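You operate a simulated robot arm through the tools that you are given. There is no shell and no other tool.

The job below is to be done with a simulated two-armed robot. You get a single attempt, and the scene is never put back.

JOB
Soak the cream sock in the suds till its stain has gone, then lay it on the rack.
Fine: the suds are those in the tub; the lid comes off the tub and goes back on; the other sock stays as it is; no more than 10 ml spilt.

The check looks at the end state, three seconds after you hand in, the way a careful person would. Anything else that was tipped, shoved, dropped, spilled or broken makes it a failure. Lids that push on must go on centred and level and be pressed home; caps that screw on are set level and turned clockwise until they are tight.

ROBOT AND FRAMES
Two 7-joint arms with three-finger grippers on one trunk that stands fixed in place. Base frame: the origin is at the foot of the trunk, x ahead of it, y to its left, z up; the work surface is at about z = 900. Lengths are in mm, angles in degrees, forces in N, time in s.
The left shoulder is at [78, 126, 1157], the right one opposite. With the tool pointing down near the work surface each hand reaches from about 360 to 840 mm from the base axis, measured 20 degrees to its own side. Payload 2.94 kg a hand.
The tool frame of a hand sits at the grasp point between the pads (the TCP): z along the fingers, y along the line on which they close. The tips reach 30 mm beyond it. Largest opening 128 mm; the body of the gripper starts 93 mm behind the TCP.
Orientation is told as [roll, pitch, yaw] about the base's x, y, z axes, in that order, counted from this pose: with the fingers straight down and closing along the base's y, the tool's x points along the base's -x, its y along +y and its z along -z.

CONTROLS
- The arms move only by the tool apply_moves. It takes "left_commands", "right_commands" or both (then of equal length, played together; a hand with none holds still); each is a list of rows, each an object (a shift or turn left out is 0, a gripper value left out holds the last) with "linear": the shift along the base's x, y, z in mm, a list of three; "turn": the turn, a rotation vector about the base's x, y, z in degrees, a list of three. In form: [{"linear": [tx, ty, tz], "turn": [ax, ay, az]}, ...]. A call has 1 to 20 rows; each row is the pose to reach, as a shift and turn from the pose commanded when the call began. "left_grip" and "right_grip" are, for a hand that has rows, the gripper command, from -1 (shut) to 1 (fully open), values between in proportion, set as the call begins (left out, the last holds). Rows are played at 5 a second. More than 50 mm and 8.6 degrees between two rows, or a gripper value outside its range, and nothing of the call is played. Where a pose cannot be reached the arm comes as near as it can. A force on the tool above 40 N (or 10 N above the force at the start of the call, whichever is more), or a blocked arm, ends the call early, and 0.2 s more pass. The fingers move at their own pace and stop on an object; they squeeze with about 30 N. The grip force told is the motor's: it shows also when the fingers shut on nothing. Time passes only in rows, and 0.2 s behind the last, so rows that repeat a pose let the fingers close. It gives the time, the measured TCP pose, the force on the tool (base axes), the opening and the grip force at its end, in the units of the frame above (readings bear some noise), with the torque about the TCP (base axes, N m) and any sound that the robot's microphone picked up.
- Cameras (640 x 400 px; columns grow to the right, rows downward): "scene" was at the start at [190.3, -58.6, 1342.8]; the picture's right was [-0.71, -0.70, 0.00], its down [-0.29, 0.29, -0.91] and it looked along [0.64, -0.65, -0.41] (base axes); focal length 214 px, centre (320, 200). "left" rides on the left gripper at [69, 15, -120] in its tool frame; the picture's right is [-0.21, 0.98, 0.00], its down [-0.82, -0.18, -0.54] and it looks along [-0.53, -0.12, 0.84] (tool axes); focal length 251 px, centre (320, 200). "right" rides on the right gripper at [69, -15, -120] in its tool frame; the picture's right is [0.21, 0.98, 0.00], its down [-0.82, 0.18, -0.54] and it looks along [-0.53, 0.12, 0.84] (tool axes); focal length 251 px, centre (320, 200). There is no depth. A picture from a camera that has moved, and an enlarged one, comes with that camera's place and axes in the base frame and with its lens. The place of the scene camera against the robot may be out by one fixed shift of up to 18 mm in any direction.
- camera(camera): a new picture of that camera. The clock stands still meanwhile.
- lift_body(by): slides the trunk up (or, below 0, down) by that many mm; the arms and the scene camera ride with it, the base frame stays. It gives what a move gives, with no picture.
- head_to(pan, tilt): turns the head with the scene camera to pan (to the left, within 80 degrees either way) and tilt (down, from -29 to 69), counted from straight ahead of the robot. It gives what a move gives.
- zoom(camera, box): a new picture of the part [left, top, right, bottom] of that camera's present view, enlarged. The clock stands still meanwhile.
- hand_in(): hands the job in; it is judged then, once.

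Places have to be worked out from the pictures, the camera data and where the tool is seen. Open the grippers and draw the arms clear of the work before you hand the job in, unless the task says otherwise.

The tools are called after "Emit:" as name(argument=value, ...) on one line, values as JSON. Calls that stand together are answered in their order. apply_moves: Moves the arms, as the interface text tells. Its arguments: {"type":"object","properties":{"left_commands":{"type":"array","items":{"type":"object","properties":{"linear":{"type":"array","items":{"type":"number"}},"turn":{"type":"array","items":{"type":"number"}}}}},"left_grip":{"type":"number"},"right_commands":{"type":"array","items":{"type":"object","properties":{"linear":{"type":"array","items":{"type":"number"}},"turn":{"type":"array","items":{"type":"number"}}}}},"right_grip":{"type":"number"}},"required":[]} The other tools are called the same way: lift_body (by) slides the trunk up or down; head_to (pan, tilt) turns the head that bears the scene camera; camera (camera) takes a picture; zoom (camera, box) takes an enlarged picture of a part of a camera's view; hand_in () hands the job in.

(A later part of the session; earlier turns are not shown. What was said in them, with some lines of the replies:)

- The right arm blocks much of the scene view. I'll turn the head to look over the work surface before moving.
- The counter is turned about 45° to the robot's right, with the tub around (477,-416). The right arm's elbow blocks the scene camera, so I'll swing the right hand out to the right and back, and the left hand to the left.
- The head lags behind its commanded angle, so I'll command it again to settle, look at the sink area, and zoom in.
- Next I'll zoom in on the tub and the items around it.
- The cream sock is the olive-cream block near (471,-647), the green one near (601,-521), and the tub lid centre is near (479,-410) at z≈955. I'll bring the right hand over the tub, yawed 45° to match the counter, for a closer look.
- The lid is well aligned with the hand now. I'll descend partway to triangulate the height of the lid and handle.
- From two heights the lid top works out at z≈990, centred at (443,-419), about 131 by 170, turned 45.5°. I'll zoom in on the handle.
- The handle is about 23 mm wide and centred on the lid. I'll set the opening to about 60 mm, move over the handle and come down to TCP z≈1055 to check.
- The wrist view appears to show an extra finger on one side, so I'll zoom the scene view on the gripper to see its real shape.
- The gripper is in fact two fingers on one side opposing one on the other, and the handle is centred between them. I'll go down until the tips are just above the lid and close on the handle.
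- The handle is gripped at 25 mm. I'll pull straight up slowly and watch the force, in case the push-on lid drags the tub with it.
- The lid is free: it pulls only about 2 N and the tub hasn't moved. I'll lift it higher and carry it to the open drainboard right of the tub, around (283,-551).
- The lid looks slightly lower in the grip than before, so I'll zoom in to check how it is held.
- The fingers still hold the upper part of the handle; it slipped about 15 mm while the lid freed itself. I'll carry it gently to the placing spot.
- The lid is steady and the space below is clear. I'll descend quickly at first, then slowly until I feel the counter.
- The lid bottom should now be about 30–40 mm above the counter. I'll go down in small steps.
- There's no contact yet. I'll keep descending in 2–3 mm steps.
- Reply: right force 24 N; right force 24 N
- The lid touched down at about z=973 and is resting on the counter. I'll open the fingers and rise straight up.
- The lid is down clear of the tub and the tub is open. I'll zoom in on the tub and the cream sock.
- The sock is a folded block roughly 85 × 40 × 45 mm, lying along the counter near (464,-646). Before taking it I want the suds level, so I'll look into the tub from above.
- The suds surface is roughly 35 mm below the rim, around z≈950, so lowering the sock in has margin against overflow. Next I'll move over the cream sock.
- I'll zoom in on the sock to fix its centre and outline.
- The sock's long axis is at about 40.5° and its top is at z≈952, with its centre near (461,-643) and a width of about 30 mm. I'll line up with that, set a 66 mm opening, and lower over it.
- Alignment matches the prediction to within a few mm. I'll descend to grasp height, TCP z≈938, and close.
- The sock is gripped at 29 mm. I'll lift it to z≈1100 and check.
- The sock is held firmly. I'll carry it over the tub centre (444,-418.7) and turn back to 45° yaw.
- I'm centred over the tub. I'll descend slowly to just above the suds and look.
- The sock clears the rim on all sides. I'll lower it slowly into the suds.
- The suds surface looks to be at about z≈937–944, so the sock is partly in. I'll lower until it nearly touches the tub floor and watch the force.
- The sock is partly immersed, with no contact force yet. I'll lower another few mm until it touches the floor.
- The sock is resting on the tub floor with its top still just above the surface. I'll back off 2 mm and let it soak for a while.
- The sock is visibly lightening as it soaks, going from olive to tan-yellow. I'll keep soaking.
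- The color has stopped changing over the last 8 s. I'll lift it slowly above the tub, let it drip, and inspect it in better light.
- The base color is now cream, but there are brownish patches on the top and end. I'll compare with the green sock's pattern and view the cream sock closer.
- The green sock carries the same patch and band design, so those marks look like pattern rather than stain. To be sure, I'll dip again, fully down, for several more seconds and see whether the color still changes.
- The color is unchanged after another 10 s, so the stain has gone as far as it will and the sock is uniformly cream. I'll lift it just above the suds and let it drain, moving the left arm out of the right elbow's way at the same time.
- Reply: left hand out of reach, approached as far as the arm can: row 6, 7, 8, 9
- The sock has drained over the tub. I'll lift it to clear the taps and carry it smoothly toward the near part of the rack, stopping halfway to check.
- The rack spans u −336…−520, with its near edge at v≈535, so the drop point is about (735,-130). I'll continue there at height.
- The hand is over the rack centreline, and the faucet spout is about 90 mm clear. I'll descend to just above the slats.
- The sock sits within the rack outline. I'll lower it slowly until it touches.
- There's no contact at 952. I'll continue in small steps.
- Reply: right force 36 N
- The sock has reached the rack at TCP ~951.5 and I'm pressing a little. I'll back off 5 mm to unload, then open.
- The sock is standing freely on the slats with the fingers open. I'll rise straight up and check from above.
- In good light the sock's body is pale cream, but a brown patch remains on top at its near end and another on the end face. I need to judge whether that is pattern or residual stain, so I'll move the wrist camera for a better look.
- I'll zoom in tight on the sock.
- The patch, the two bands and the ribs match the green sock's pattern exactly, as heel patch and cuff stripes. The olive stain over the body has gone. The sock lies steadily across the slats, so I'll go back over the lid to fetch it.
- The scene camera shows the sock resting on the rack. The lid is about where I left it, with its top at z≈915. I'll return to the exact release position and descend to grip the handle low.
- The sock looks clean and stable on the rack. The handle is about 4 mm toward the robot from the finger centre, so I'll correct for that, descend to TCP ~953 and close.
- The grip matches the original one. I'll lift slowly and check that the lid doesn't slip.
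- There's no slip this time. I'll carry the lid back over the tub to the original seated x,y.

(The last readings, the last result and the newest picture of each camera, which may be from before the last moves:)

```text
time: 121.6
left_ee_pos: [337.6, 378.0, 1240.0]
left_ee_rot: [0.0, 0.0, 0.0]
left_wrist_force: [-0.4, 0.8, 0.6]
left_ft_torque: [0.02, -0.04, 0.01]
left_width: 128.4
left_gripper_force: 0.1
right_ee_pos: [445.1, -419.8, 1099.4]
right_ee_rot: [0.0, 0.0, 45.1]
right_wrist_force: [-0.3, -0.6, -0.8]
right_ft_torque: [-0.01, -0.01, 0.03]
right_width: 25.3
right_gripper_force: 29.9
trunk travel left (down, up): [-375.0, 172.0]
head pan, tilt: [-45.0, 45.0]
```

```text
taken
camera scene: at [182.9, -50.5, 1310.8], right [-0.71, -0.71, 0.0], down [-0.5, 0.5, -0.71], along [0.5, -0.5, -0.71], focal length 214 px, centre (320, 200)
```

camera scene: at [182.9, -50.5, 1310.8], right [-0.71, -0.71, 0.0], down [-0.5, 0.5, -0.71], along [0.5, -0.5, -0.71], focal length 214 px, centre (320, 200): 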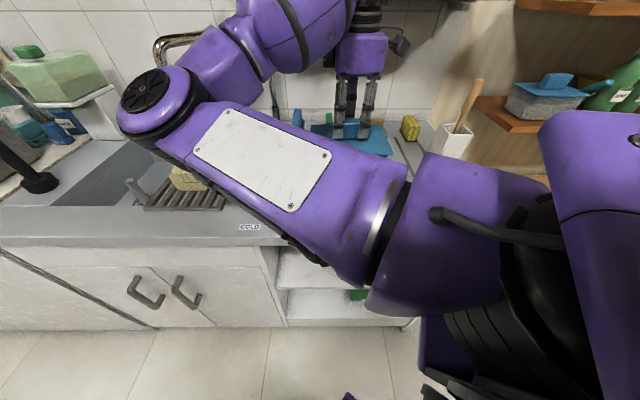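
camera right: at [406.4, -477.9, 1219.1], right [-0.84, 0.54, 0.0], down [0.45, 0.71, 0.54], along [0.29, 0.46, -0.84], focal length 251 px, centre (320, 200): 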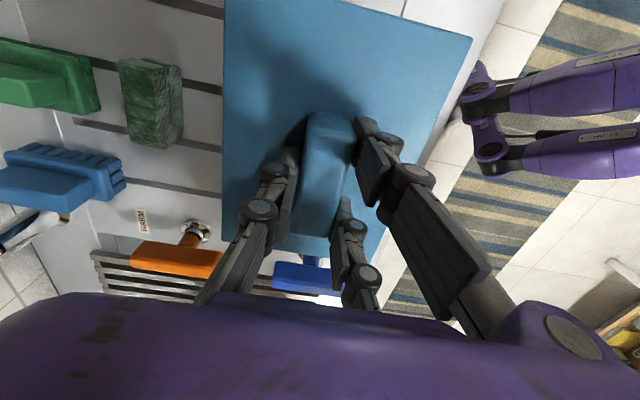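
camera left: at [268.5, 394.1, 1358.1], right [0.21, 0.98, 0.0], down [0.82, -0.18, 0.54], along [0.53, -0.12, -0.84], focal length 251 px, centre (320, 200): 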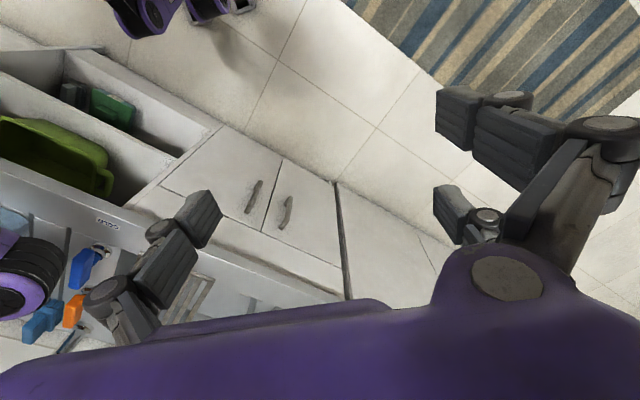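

The position matches the original seated x,y within noise. I'll lower to just above the rim.

Emit:
apply_moves(right_commands=[{"linear": [0, 0, -15]}, {"linear": [0, 0, -30]}, {"linear": [0, 0, -42]}, {"linear": [0, 0, -50]}, {"linear": [0, 0, -54]}, {"linear": [0, 0, -54]}])

Emit:
camera(camera="right")

Emit:
zoom(camera="scene", box=[270, 100, 430, 220])

```text
time: 123.0
left_ee_pos: [337.3, 378.1, 1240.4]
left_ee_rot: [0.1, 0.0, 0.0]
left_wrist_force: [0.7, 1.1, 1.7]
left_ft_torque: [-0.01, -0.01, -0.02]
left_width: 128.2
left_gripper_force: 0.1
right_ee_pos: [445.2, -419.1, 1045.0]
right_ee_rot: [-0.1, 0.0, 45.1]
right_wrist_force: [0.3, -0.1, -0.3]
right_ft_torque: [-0.03, -0.02, -0.03]
right_width: 25.4
right_gripper_force: 29.6
trunk travel left (down, up): [-375.0, 172.0]
head pan, tilt: [-45.0, 45.0]
```

```text
taken
camera right: at [405.9, -477.5, 1164.8], right [-0.84, 0.54, 0.0], down [0.45, 0.71, 0.54], along [0.29, 0.46, -0.84], focal length 251 px, centre (320, 200)
```

right: 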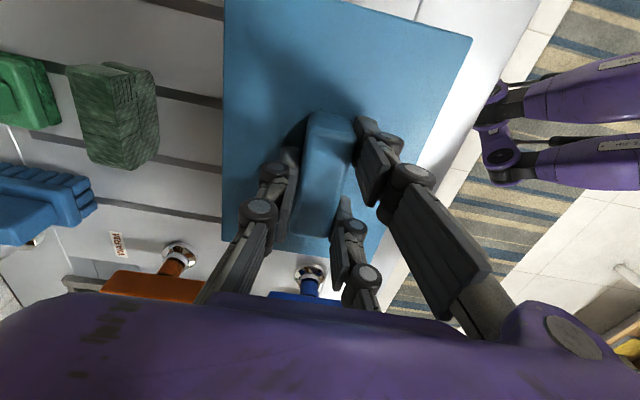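

```text
3.33 times, centred on (350, 160) of scene
camera zoom: at [182.8, -50.6, 1310.8], right [-0.71, -0.71, 0.0], down [-0.5, 0.5, -0.71], along [0.5, -0.5, -0.71], focal length 715 px, centre (220, 333)
```

zoom: 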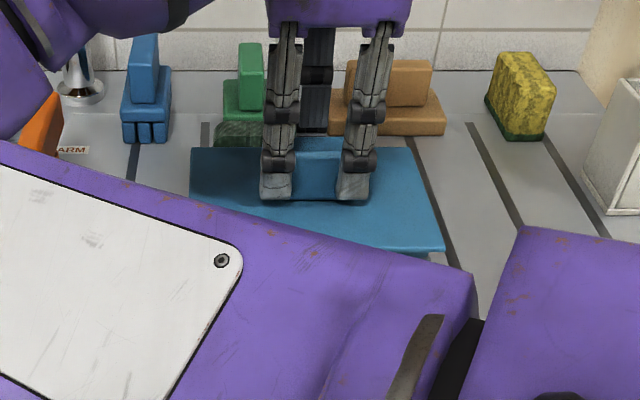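

The lid is level. I'll lower it onto the rim in small steps.

Emit:
apply_moves(right_commands=[{"linear": [0, 0, -3]}, {"linear": [0, 0, -6]}, {"linear": [0, 0, -8]}, {"linear": [0, 0, -8]}])

Emit:
apply_moves(right_commands=[{"linear": [0, 0, -1.5]}, {"linear": [0, 0, -3]}, {"linear": [0, 0, -4]}, {"linear": [0, 0, -4]}])

Emit:
apply_moves(right_commands=[{"linear": [0, 0, -1]}, {"linear": [0, 0, -2]}, {"linear": [0, 0, -3]}, {"linear": [0, 0, -3]}])

```text
time: 124.0
left_ee_pos: [336.8, 378.8, 1240.1]
left_ee_rot: [0.0, 0.0, 0.0]
left_wrist_force: [0.3, 0.4, 0.1]
left_ft_torque: [-0.01, -0.01, 0.0]
left_width: 128.2
left_gripper_force: 0.0
right_ee_pos: [444.2, -419.4, 1037.0]
right_ee_rot: [-0.1, 0.1, 45.1]
right_wrist_force: [-0.5, -0.2, -0.5]
right_ft_torque: [-0.02, -0.01, -0.01]
right_width: 24.9
right_gripper_force: 29.8
trunk travel left (down, up): [-375.0, 172.0]
head pan, tilt: [-45.0, 45.0]
```

```text
time: 125.0
left_ee_pos: [338.0, 378.6, 1239.6]
left_ee_rot: [0.0, 0.0, 0.0]
left_wrist_force: [0.8, 0.4, 0.4]
left_ft_torque: [0.02, 0.01, 0.03]
left_width: 127.9
left_gripper_force: 0.0
right_ee_pos: [443.8, -418.7, 1033.8]
right_ee_rot: [0.0, 0.0, 45.1]
right_wrist_force: [2.4, -2.5, -0.3]
right_ft_torque: [-0.05, -0.12, -0.28]
right_width: 25.2
right_gripper_force: 29.9
trunk travel left (down, up): [-375.0, 172.0]
head pan, tilt: [-45.0, 45.0]
```

```text
time: 126.0
left_ee_pos: [337.6, 378.9, 1240.1]
left_ee_rot: [0.0, -0.1, -0.1]
left_wrist_force: [0.0, -0.7, -0.1]
left_ft_torque: [0.01, 0.0, -0.01]
left_width: 128.0
left_gripper_force: 0.1
right_ee_pos: [444.5, -418.7, 1029.9]
right_ee_rot: [-0.1, 0.0, 45.1]
right_wrist_force: [1.4, -1.3, 0.2]
right_ft_torque: [-0.02, -0.12, -0.23]
right_width: 25.2
right_gripper_force: 30.1
trunk travel left (down, up): [-375.0, 172.0]
head pan, tilt: [-45.0, 45.0]
```

The small side force matches what I felt at the original unlidding, so the lid is entering the rim. I'll continue down until it seats.

Emit:
apply_moves(right_commands=[{"linear": [0, 0, -1]}, {"linear": [0, 0, -2]}, {"linear": [0, 0, -2]}])

Emit:
apply_moves(right_commands=[{"linear": [0, 0, -1]}, {"linear": [0, 0, -2]}, {"linear": [0, 0, -2]}])

Emit:
apply_moves(right_commands=[{"linear": [0, 0, -1]}, {"linear": [0, 0, -2]}, {"linear": [0, 0, -2]}])

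Emit:
camera(camera="right")

```text
time: 126.8
left_ee_pos: [337.5, 379.5, 1240.7]
left_ee_rot: [0.0, 0.1, 0.0]
left_wrist_force: [0.2, 0.3, 0.0]
left_ft_torque: [-0.02, 0.01, -0.01]
left_width: 127.8
left_gripper_force: 0.1
right_ee_pos: [443.9, -419.6, 1028.9]
right_ee_rot: [0.1, 0.0, 45.1]
right_wrist_force: [2.4, -0.8, 0.6]
right_ft_torque: [0.03, -0.01, -0.11]
right_width: 25.3
right_gripper_force: 29.8
trunk travel left (down, up): [-375.0, 172.0]
head pan, tilt: [-45.0, 45.0]
```

```text
time: 127.6
left_ee_pos: [337.7, 379.3, 1239.4]
left_ee_rot: [0.0, -0.1, 0.0]
left_wrist_force: [-0.2, 0.1, 0.3]
left_ft_torque: [-0.02, 0.02, 0.01]
left_width: 127.8
left_gripper_force: 0.1
right_ee_pos: [444.2, -419.6, 1027.5]
right_ee_rot: [-0.2, 0.0, 45.1]
right_wrist_force: [3.2, -2.3, 11.2]
right_ft_torque: [-0.36, 0.27, -0.16]
right_width: 25.0
right_gripper_force: 29.6
trunk travel left (down, up): [-375.0, 172.0]
head pan, tilt: [-45.0, 45.0]
```

```text
time: 128.4
left_ee_pos: [336.4, 379.2, 1240.1]
left_ee_rot: [0.0, -0.1, 0.0]
left_wrist_force: [1.0, -0.2, 0.4]
left_ft_torque: [0.01, 0.0, 0.02]
left_width: 128.0
left_gripper_force: 0.1
right_ee_pos: [445.0, -419.2, 1025.1]
right_ee_rot: [-0.1, 0.0, 45.1]
right_wrist_force: [6.3, -6.2, 22.4]
right_ft_torque: [-0.17, -0.17, -0.16]
right_width: 25.3
right_gripper_force: 30.1
trunk travel left (down, up): [-375.0, 172.0]
head pan, tilt: [-45.0, 45.0]
```

```text
taken
camera right: at [405.5, -477.5, 1145.6], right [-0.84, 0.54, 0.0], down [0.45, 0.71, 0.54], along [0.29, 0.45, -0.84], focal length 251 px, centre (320, 200)
```

right: 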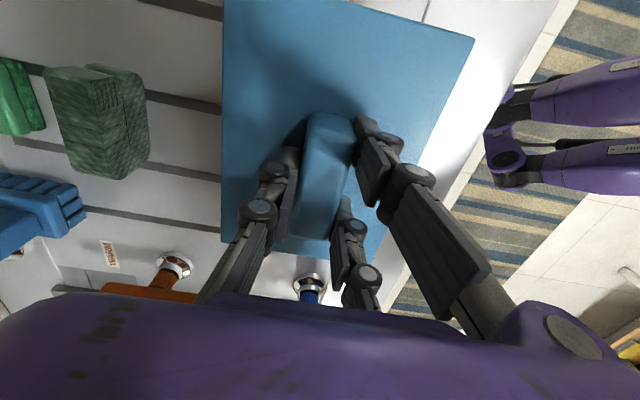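

The lid is seated at the original height. I'll release, rise, close the fingers, and press down on the middle of the handle to push it home.

Emit:
apply_moves(right_commands=[{"linear": [0, 0, 1]}, {"linear": [0, 0, 2]}, {"linear": [0, 0, 2]}], right_grip=-0.06)

Emit:
apply_moves(right_commands=[{"linear": [0, 0, 15]}, {"linear": [0, 0, 35]}, {"linear": [0, 0, 55]}, {"linear": [0, 0, 55]}])

Emit:
camera(camera="right")

Emit:
apply_moves(right_commands=[{"linear": [0, 0, 0]}, {"linear": [0, 0, 0]}, {"linear": [0, 0, 0]}], right_grip=-1)

Emit:
camera(camera="right")

```text
time: 129.2
left_ee_pos: [336.9, 379.6, 1240.0]
left_ee_rot: [0.0, 0.0, -0.1]
left_wrist_force: [-0.3, 0.7, -0.3]
left_ft_torque: [-0.02, 0.01, -0.02]
left_width: 128.0
left_gripper_force: 0.0
right_ee_pos: [444.4, -419.9, 1025.8]
right_ee_rot: [0.0, 0.0, 45.0]
right_wrist_force: [0.5, 0.0, 0.1]
right_ft_torque: [0.0, -0.01, 0.01]
right_width: 60.1
right_gripper_force: 0.0
trunk travel left (down, up): [-375.0, 172.0]
head pan, tilt: [-45.0, 45.0]
```

```text
time: 130.2
left_ee_pos: [337.7, 379.6, 1239.7]
left_ee_rot: [0.0, 0.1, 0.0]
left_wrist_force: [0.2, -0.4, 0.2]
left_ft_torque: [-0.01, -0.03, 0.02]
left_width: 127.8
left_gripper_force: 0.0
right_ee_pos: [444.9, -418.7, 1082.4]
right_ee_rot: [-0.1, 0.0, 45.1]
right_wrist_force: [-0.3, -0.4, -1.9]
right_ft_torque: [-0.01, -0.02, -0.01]
right_width: 60.0
right_gripper_force: 0.1
trunk travel left (down, up): [-375.0, 172.0]
head pan, tilt: [-45.0, 45.0]
```

```text
taken
camera right: at [406.1, -478.0, 1201.9], right [-0.84, 0.54, 0.0], down [0.45, 0.71, 0.54], along [0.29, 0.46, -0.84], focal length 251 px, centre (320, 200)
```

right: 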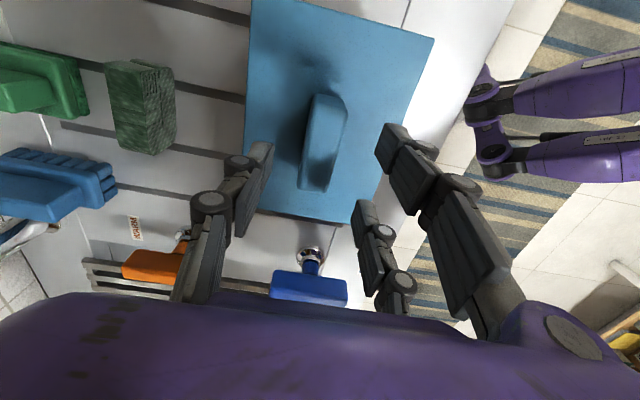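

```text
time: 131.0
left_ee_pos: [337.0, 379.3, 1240.2]
left_ee_rot: [0.0, 0.0, 0.0]
left_wrist_force: [0.1, -0.9, -0.3]
left_ft_torque: [-0.03, -0.01, -0.01]
left_width: 128.1
left_gripper_force: 0.0
right_ee_pos: [443.3, -419.2, 1081.7]
right_ee_rot: [-0.1, 0.0, 45.1]
right_wrist_force: [0.2, -0.3, 0.7]
right_ft_torque: [0.02, 0.02, 0.03]
right_width: 0.0
right_gripper_force: 2.9
trunk travel left (down, up): [-375.0, 172.0]
head pan, tilt: [-45.0, 45.0]
```

```text
taken
camera right: at [405.8, -477.9, 1201.8], right [-0.84, 0.54, 0.0], down [0.45, 0.71, 0.54], along [0.29, 0.46, -0.84], focal length 251 px, centre (320, 200)
```

right: 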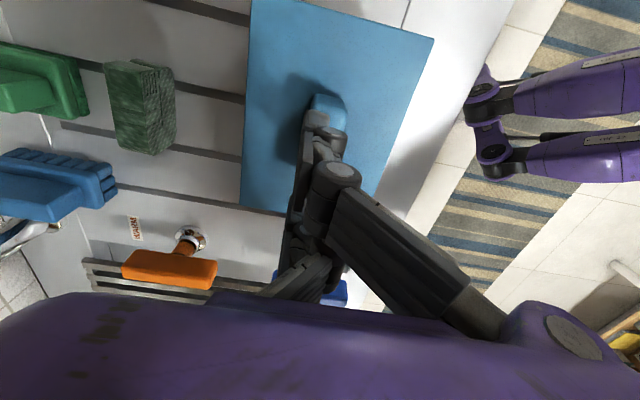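

The fingers are closed and centred above the handle. I'll push down gently in steps until about 30 N.

Emit:
apply_moves(right_commands=[{"linear": [0, 0, -8]}, {"linear": [0, 0, -16]}, {"linear": [0, 0, -20]}, {"linear": [0, 0, -20]}])

Emit:
apply_moves(right_commands=[{"linear": [0, 0, -2]}, {"linear": [0, 0, -4]}, {"linear": [0, 0, -6]}, {"linear": [0, 0, -6]}])

Emit:
apply_moves(right_commands=[{"linear": [0, 0, -1]}, {"linear": [0, 0, -2]}, {"linear": [0, 0, -3]}, {"linear": [0, 0, -3]}])

```text
time: 132.0
left_ee_pos: [338.3, 377.7, 1239.2]
left_ee_rot: [0.0, 0.1, 0.0]
left_wrist_force: [-0.2, -0.4, -0.8]
left_ft_torque: [-0.01, -0.01, -0.01]
left_width: 127.8
left_gripper_force: 0.0
right_ee_pos: [444.1, -419.8, 1062.8]
right_ee_rot: [0.0, 0.0, 45.1]
right_wrist_force: [0.5, -0.9, -0.3]
right_ft_torque: [0.01, 0.0, 0.04]
right_width: 0.3
right_gripper_force: 2.9
trunk travel left (down, up): [-375.0, 172.0]
head pan, tilt: [-45.0, 45.0]
```

```text
time: 133.0
left_ee_pos: [337.0, 379.5, 1239.7]
left_ee_rot: [0.0, 0.1, -0.1]
left_wrist_force: [-0.2, 0.6, 0.3]
left_ft_torque: [-0.01, -0.01, 0.01]
left_width: 128.1
left_gripper_force: 0.0
right_ee_pos: [442.6, -419.2, 1055.2]
right_ee_rot: [-0.1, 0.0, 45.1]
right_wrist_force: [1.0, 0.0, -0.1]
right_ft_torque: [-0.02, -0.02, -0.02]
right_width: 0.2
right_gripper_force: 2.5
trunk travel left (down, up): [-375.0, 172.0]
head pan, tilt: [-45.0, 45.0]
```

```text
time: 134.0
left_ee_pos: [337.6, 378.6, 1241.2]
left_ee_rot: [0.0, 0.0, 0.0]
left_wrist_force: [-0.7, -0.1, 0.3]
left_ft_torque: [-0.01, 0.01, 0.0]
left_width: 127.7
left_gripper_force: 0.0
right_ee_pos: [443.1, -418.3, 1053.1]
right_ee_rot: [-0.1, -0.1, 45.1]
right_wrist_force: [-0.8, 0.2, 0.2]
right_ft_torque: [0.0, 0.03, 0.02]
right_width: 0.0
right_gripper_force: 3.1
trunk travel left (down, up): [-375.0, 172.0]
head pan, tilt: [-45.0, 45.0]
```

There's no contact yet at 1053, so I'll keep stepping down.

Emit:
apply_moves(right_commands=[{"linear": [0, 0, -1]}, {"linear": [0, 0, -2]}, {"linear": [0, 0, -3]}, {"linear": [0, 0, -3]}])

Emit:
apply_moves(right_commands=[{"linear": [0, 0, -1]}, {"linear": [0, 0, -2]}, {"linear": [0, 0, -3]}, {"linear": [0, 0, -3]}])

Emit:
apply_moves(right_commands=[{"linear": [0, 0, -1]}, {"linear": [0, 0, -2]}, {"linear": [0, 0, -2]}])

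```text
time: 135.0
left_ee_pos: [337.1, 378.0, 1240.0]
left_ee_rot: [0.0, 0.1, 0.0]
left_wrist_force: [0.1, -0.4, 0.2]
left_ft_torque: [0.0, 0.02, 0.03]
left_width: 128.2
left_gripper_force: 0.1
right_ee_pos: [443.7, -418.7, 1049.4]
right_ee_rot: [-0.1, 0.0, 45.1]
right_wrist_force: [-0.2, -0.2, -0.3]
right_ft_torque: [0.0, -0.03, 0.0]
right_width: 0.1
right_gripper_force: 2.7
trunk travel left (down, up): [-375.0, 172.0]
head pan, tilt: [-45.0, 45.0]
```

```text
time: 136.0
left_ee_pos: [336.8, 379.2, 1241.0]
left_ee_rot: [0.0, 0.0, 0.0]
left_wrist_force: [-1.1, -0.1, 0.3]
left_ft_torque: [-0.04, -0.01, -0.02]
left_width: 128.2
left_gripper_force: 0.1
right_ee_pos: [443.7, -419.8, 1047.0]
right_ee_rot: [-0.1, 0.0, 45.1]
right_wrist_force: [2.7, -1.2, 9.4]
right_ft_torque: [-0.03, -0.03, -0.02]
right_width: 6.0
right_gripper_force: 3.6
trunk travel left (down, up): [-375.0, 172.0]
head pan, tilt: [-45.0, 45.0]
```

```text
time: 136.8
left_ee_pos: [336.1, 380.1, 1241.3]
left_ee_rot: [0.0, -0.1, -0.1]
left_wrist_force: [0.0, -0.1, 0.8]
left_ft_torque: [0.0, 0.0, 0.01]
left_width: 127.9
left_gripper_force: 0.1
right_ee_pos: [443.3, -417.7, 1046.6]
right_ee_rot: [-0.5, 0.0, 45.2]
right_wrist_force: [5.4, -6.2, 34.2]
right_ft_torque: [-0.1, -0.11, -0.03]
right_width: 6.1
right_gripper_force: 3.0
trunk travel left (down, up): [-375.0, 172.0]
head pan, tilt: [-45.0, 45.0]
```

It's pressing at 34 N with no further give. I'll press a touch more, then back off and compare against the original lid picture from the same pose.

Emit:
apply_moves(right_commands=[{"linear": [0, 0, -0.7]}, {"linear": [0, 0, -1.4]}, {"linear": [0, 0, -1.4]}])

Emit:
apply_moves(right_commands=[{"linear": [0, 0, 3]}, {"linear": [0, 0, 10.5]}, {"linear": [0, 0, 10.5]}])

Emit:
apply_moves(right_commands=[{"linear": [0, 0, 0]}, {"linear": [0, 0, 0]}, {"linear": [0, 0, 0]}], right_grip=-0.06)

Emit:
camera(camera="right")

```text
time: 137.3
left_ee_pos: [336.4, 379.1, 1239.9]
left_ee_rot: [0.1, -0.1, 0.0]
left_wrist_force: [0.5, 0.4, 0.5]
left_ft_torque: [0.0, 0.03, -0.04]
left_width: 128.0
left_gripper_force: 0.1
right_ee_pos: [443.0, -419.2, 1047.5]
right_ee_rot: [-0.6, 0.1, 45.2]
right_wrist_force: [-1.5, 1.1, 19.2]
right_ft_torque: [0.06, 0.01, -0.04]
right_width: 5.8
right_gripper_force: 3.2
trunk travel left (down, up): [-375.0, 172.0]
head pan, tilt: [-45.0, 45.0]
stopped in row 2 (right hand): the force on the tool passed its limit at 46 N (the readings are from after the stop); the commanded pose is now the measured one
```

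```text
time: 138.1
left_ee_pos: [337.9, 377.3, 1240.2]
left_ee_rot: [0.0, 0.0, 0.0]
left_wrist_force: [0.8, 1.0, 1.1]
left_ft_torque: [-0.03, 0.03, 0.02]
left_width: 128.0
left_gripper_force: 0.1
right_ee_pos: [444.3, -419.2, 1057.7]
right_ee_rot: [-0.4, -0.1, 45.2]
right_wrist_force: [0.3, 0.6, -0.8]
right_ft_torque: [0.01, 0.03, 0.01]
right_width: 0.0
right_gripper_force: 2.7
trunk travel left (down, up): [-375.0, 172.0]
head pan, tilt: [-45.0, 45.0]
```

```text
time: 138.9
left_ee_pos: [337.8, 379.7, 1240.2]
left_ee_rot: [0.0, 0.0, 0.0]
left_wrist_force: [-0.3, -0.2, 0.3]
left_ft_torque: [0.02, 0.01, 0.03]
left_width: 127.9
left_gripper_force: 0.0
right_ee_pos: [444.1, -420.7, 1054.2]
right_ee_rot: [-0.3, -0.1, 45.2]
right_wrist_force: [-0.3, 0.5, 0.0]
right_ft_torque: [-0.02, -0.03, -0.01]
right_width: 59.9
right_gripper_force: 0.0
trunk travel left (down, up): [-375.0, 172.0]
head pan, tilt: [-45.0, 45.0]
```

```text
taken
camera right: at [406.2, -477.9, 1174.9], right [-0.84, 0.54, 0.0], down [0.45, 0.71, 0.54], along [0.29, 0.45, -0.84], focal length 251 px, centre (320, 200)
```

right: 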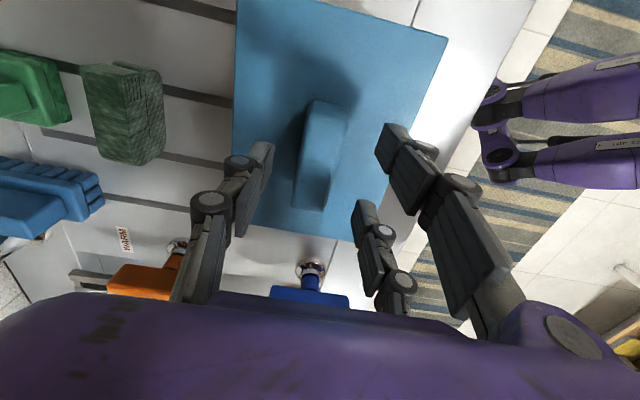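

The lid now matches the original picture to within a pixel. I'll raise the arm and pull it back to the right, then check the whole scene.

Emit:
apply_moves(right_commands=[{"linear": [0, 0, 30]}, {"linear": [0, 0, 70]}, {"linear": [0, 0, 110]}, {"linear": [0, 0, 150]}, {"linear": [-10, 0, 190]}, {"linear": [-40, -20, 205]}, {"linear": [-75, -35, 205], "turn": [0, 0, -5]}, {"linear": [-110, -50, 205], "turn": [0, 0, -11]}, {"linear": [-145, -65, 205], "turn": [0, 0, -17]}, {"linear": [-180, -80, 205], "turn": [0, 0, -23]}, {"linear": [-215, -95, 205], "turn": [0, 0, -29]}, {"linear": [-250, -110, 205], "turn": [0, 0, -35]}, {"linear": [-285, -130, 205], "turn": [0, 0, -40]}, {"linear": [-320, -150, 205], "turn": [0, 0, -45]}, {"linear": [-320, -150, 205], "turn": [0, 0, -45]}])

Emit:
head_to(pan=-30, tilt=45)

Emit:
camera(camera="scene")

Emit:
camera(camera="right")

```text
time: 142.1
left_ee_pos: [338.4, 380.3, 1239.3]
left_ee_rot: [0.0, 0.1, 0.1]
left_wrist_force: [-0.4, 0.7, 0.3]
left_ft_torque: [0.01, 0.02, -0.05]
left_width: 128.3
left_gripper_force: 0.1
right_ee_pos: [124.3, -568.0, 1261.9]
right_ee_rot: [-0.5, 0.1, 0.2]
right_wrist_force: [0.1, -0.2, 0.4]
right_ft_torque: [-0.03, 0.03, -0.01]
right_width: 60.4
right_gripper_force: 0.1
trunk travel left (down, up): [-375.0, 172.0]
head pan, tilt: [-45.0, 45.0]
```

```text
time: 142.9
left_ee_pos: [337.2, 377.7, 1239.9]
left_ee_rot: [0.0, 0.0, 0.0]
left_wrist_force: [-0.3, -0.2, -0.5]
left_ft_torque: [-0.01, 0.02, 0.01]
left_width: 128.0
left_gripper_force: 0.1
right_ee_pos: [123.7, -569.0, 1260.3]
right_ee_rot: [-0.3, 0.1, 0.2]
right_wrist_force: [0.3, -0.6, 0.2]
right_ft_torque: [0.0, -0.01, 0.0]
right_width: 60.0
right_gripper_force: 0.1
trunk travel left (down, up): [-375.0, 172.0]
head pan, tilt: [-30.0, 45.0]
```

```text
taken
camera scene: at [195.5, -33.9, 1310.8], right [-0.5, -0.87, 0.0], down [-0.61, 0.35, -0.71], along [0.61, -0.35, -0.71], focal length 214 px, centre (320, 200)
```

scene: 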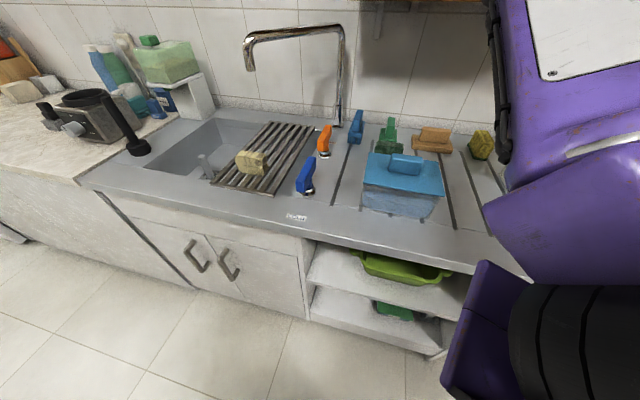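

```text
taken
camera right: at [54.5, -582.9, 1380.8], right [-0.22, 0.98, -0.01], down [0.82, 0.19, 0.54], along [0.53, 0.11, -0.84], focal length 251 px, centre (320, 200)
```

right: 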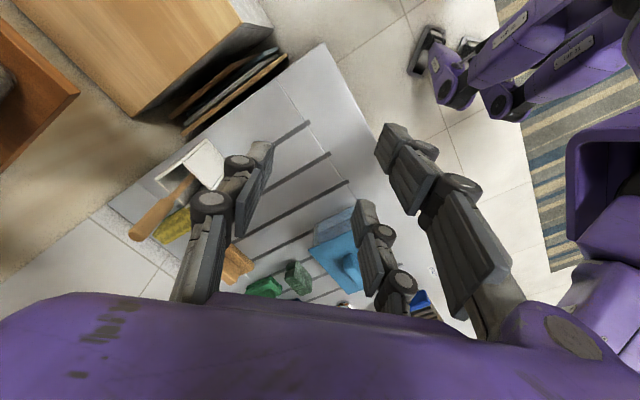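

I'll zoom in on the lid and on the sock for a last check of level and spills.

Emit:
zoom(camera="scene", box=[340, 110, 500, 230])

Emit:
zoom(camera="scene", box=[200, 110, 320, 210])

```text
3.33 times, centred on (420, 170) of scene
camera zoom: at [195.5, -33.9, 1310.8], right [-0.5, -0.87, 0.0], down [-0.61, 0.35, -0.71], along [0.61, -0.35, -0.71], focal length 715 px, centre (-13, 300)
```

zoom: 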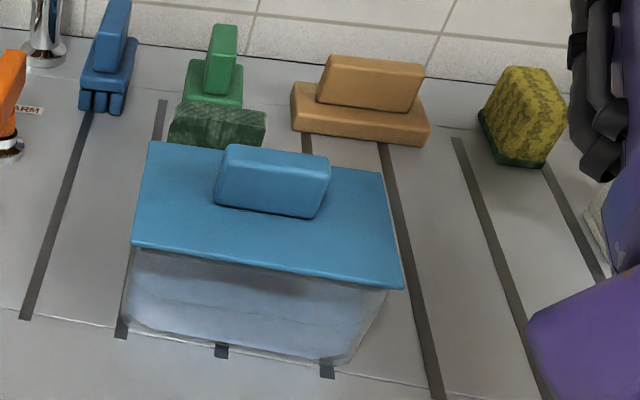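

```text
4.00 times, centred on (260, 160) of scene
camera zoom: at [195.5, -33.9, 1310.8], right [-0.5, -0.87, 0.0], down [-0.61, 0.35, -0.71], along [0.61, -0.35, -0.71], focal length 858 px, centre (560, 360)
```

zoom: 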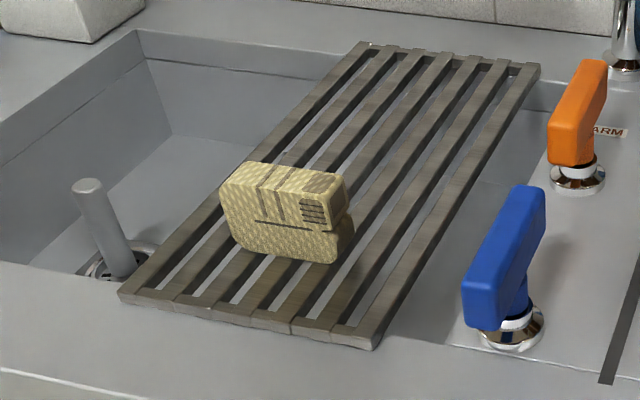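

The lid is level with no gap and the sock lies on the rack. I'm still not sure about the brown patches, so I'll look closely at the green sock, which is undisturbed, to see whether it carries the same marks.

Emit:
apply_moves(right_commands=[{"linear": [35, 0, -15], "turn": [0, 0, 5]}, {"linear": [70, 0, -30], "turn": [0, 0, 10]}, {"linear": [105, 0, -45], "turn": [0, 0, 15]}, {"linear": [140, 0, -60], "turn": [0, 0, 20]}, {"linear": [175, 0, -75], "turn": [0, 0, 25]}, {"linear": [210, 0, -90], "turn": [0, 0, 30]}, {"linear": [245, 0, -100], "turn": [0, 0, 35]}, {"linear": [280, -5, -110], "turn": [0, 0, 40]}, {"linear": [315, -8, -120], "turn": [0, 0, 45]}, {"linear": [350, -10, -130], "turn": [0, 0, 45]}, {"linear": [385, -12, -140], "turn": [0, 0, 45]}, {"linear": [405, -12, -150], "turn": [0, 0, 45]}, {"linear": [405, -12, -150], "turn": [0, 0, 45]}])

Emit:
camera(camera="right")

```text
time: 145.7
left_ee_pos: [337.5, 378.8, 1240.1]
left_ee_rot: [0.0, 0.0, 0.0]
left_wrist_force: [-0.3, 1.3, -0.1]
left_ft_torque: [-0.01, -0.06, 0.03]
left_width: 128.2
left_gripper_force: 0.2
right_ee_pos: [530.2, -581.4, 1111.1]
right_ee_rot: [-0.3, 0.1, 45.1]
right_wrist_force: [-0.6, 0.3, 0.7]
right_ft_torque: [-0.03, 0.02, -0.01]
right_width: 60.5
right_gripper_force: 0.0
trunk travel left (down, up): [-375.0, 172.0]
head pan, tilt: [-30.0, 45.0]
```

```text
taken
camera right: at [491.2, -639.2, 1231.3], right [-0.84, 0.54, -0.01], down [0.45, 0.71, 0.54], along [0.29, 0.45, -0.84], focal length 251 px, centre (320, 200)
```

right: 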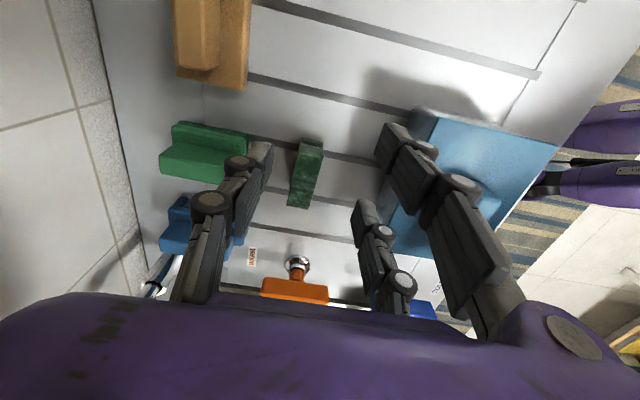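

Emit:
zoom(camera="right", box=[270, 130, 350, 220])

```text
4.44 times, centred on (310, 175) of right
camera zoom: at [491.2, -639.2, 1231.3], right [-0.84, 0.54, -0.01], down [0.45, 0.71, 0.54], along [0.29, 0.45, -0.84], focal length 1118 px, centre (364, 311)
```

zoom: 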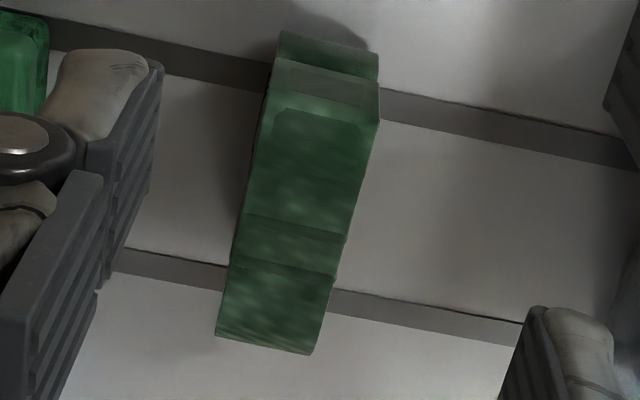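

The green sock carries the same end rectangle, top patch and bands, so those are the knit pattern; the overall stain on the cream sock is gone. I'll draw the right arm back clear and open the gripper.

Emit:
apply_moves(right_commands=[{"linear": [-5, 0, 30]}, {"linear": [-20, 0, 65]}, {"linear": [-50, 0, 100]}, {"linear": [-85, 0, 120], "turn": [0, 0, -3]}, {"linear": [-120, 0, 130], "turn": [0, 0, -8]}, {"linear": [-155, 0, 140], "turn": [0, 0, -13]}, {"linear": [-190, 2, 150], "turn": [0, 0, -18]}, {"linear": [-225, 4, 150], "turn": [0, 0, -23]}, {"linear": [-260, 6, 150], "turn": [0, 0, -28]}, {"linear": [-295, 8, 150], "turn": [0, 0, -33]}, {"linear": [-330, 10, 150], "turn": [0, 0, -38]}, {"linear": [-365, 12, 150], "turn": [0, 0, -42]}, {"linear": [-400, 12, 150], "turn": [0, 0, -45]}, {"linear": [-400, 12, 150], "turn": [0, 0, -45]}], right_grip=1)

Emit:
camera(camera="scene")

```text
time: 148.7
left_ee_pos: [338.5, 379.6, 1239.1]
left_ee_rot: [0.0, 0.0, 0.0]
left_wrist_force: [0.4, -0.1, 0.0]
left_ft_torque: [-0.02, 0.03, 0.0]
left_width: 128.0
left_gripper_force: 0.1
right_ee_pos: [129.1, -568.5, 1260.6]
right_ee_rot: [-0.4, 0.1, 0.0]
right_wrist_force: [0.5, 0.6, 0.1]
right_ft_torque: [0.03, 0.0, -0.01]
right_width: 127.9
right_gripper_force: 0.1
trunk travel left (down, up): [-375.0, 172.0]
head pan, tilt: [-30.0, 45.0]
```

```text
taken
camera scene: at [196.5, -33.4, 1310.7], right [-0.5, -0.87, 0.0], down [-0.61, 0.35, -0.71], along [0.61, -0.35, -0.71], focal length 214 px, centre (320, 200)
```

scene: 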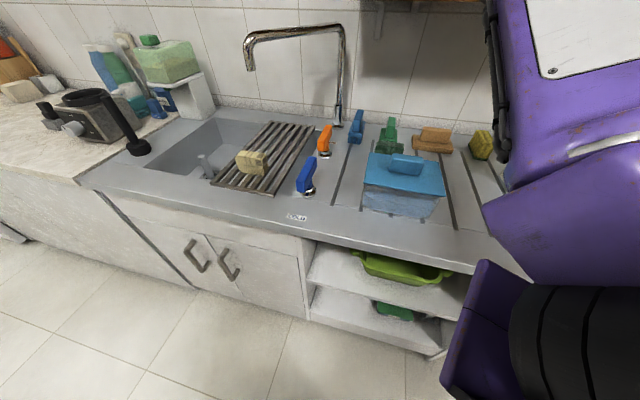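

The lid is back on the tub level and pressed home, the cream sock is clean on the rack, and the green sock and everything else is where it was. Both hands are open and clear, so I'm handing in.

Emit:
hand_in()

```text
The job is handed in.
```

I soaked the cream sock in the tub's suds, laid it on the rack, and put the lid back on the tub. The job is handed in.

- **Stain:** the olive stain faded during the soak, and a second dip of about 10 seconds brought no further change. Brown marks remain on one end and the top. I took these as pattern, because the green sock has the same marks in the same places. The top centimetre or so of the sock stayed above the suds, because they were too shallow to cover it.
- **Sock on the rack:** it lies across the near part of the slats and stayed put after release.
- **Lid:** it is level and matches its original position in the pictures. I pressed it down with about 35–45 N and it did not move any further.
- **Other sock and spills:** the green sock was not touched. I let the cream sock drain over the tub for about 10 seconds before carrying it across, and I saw no spills in the pictures.
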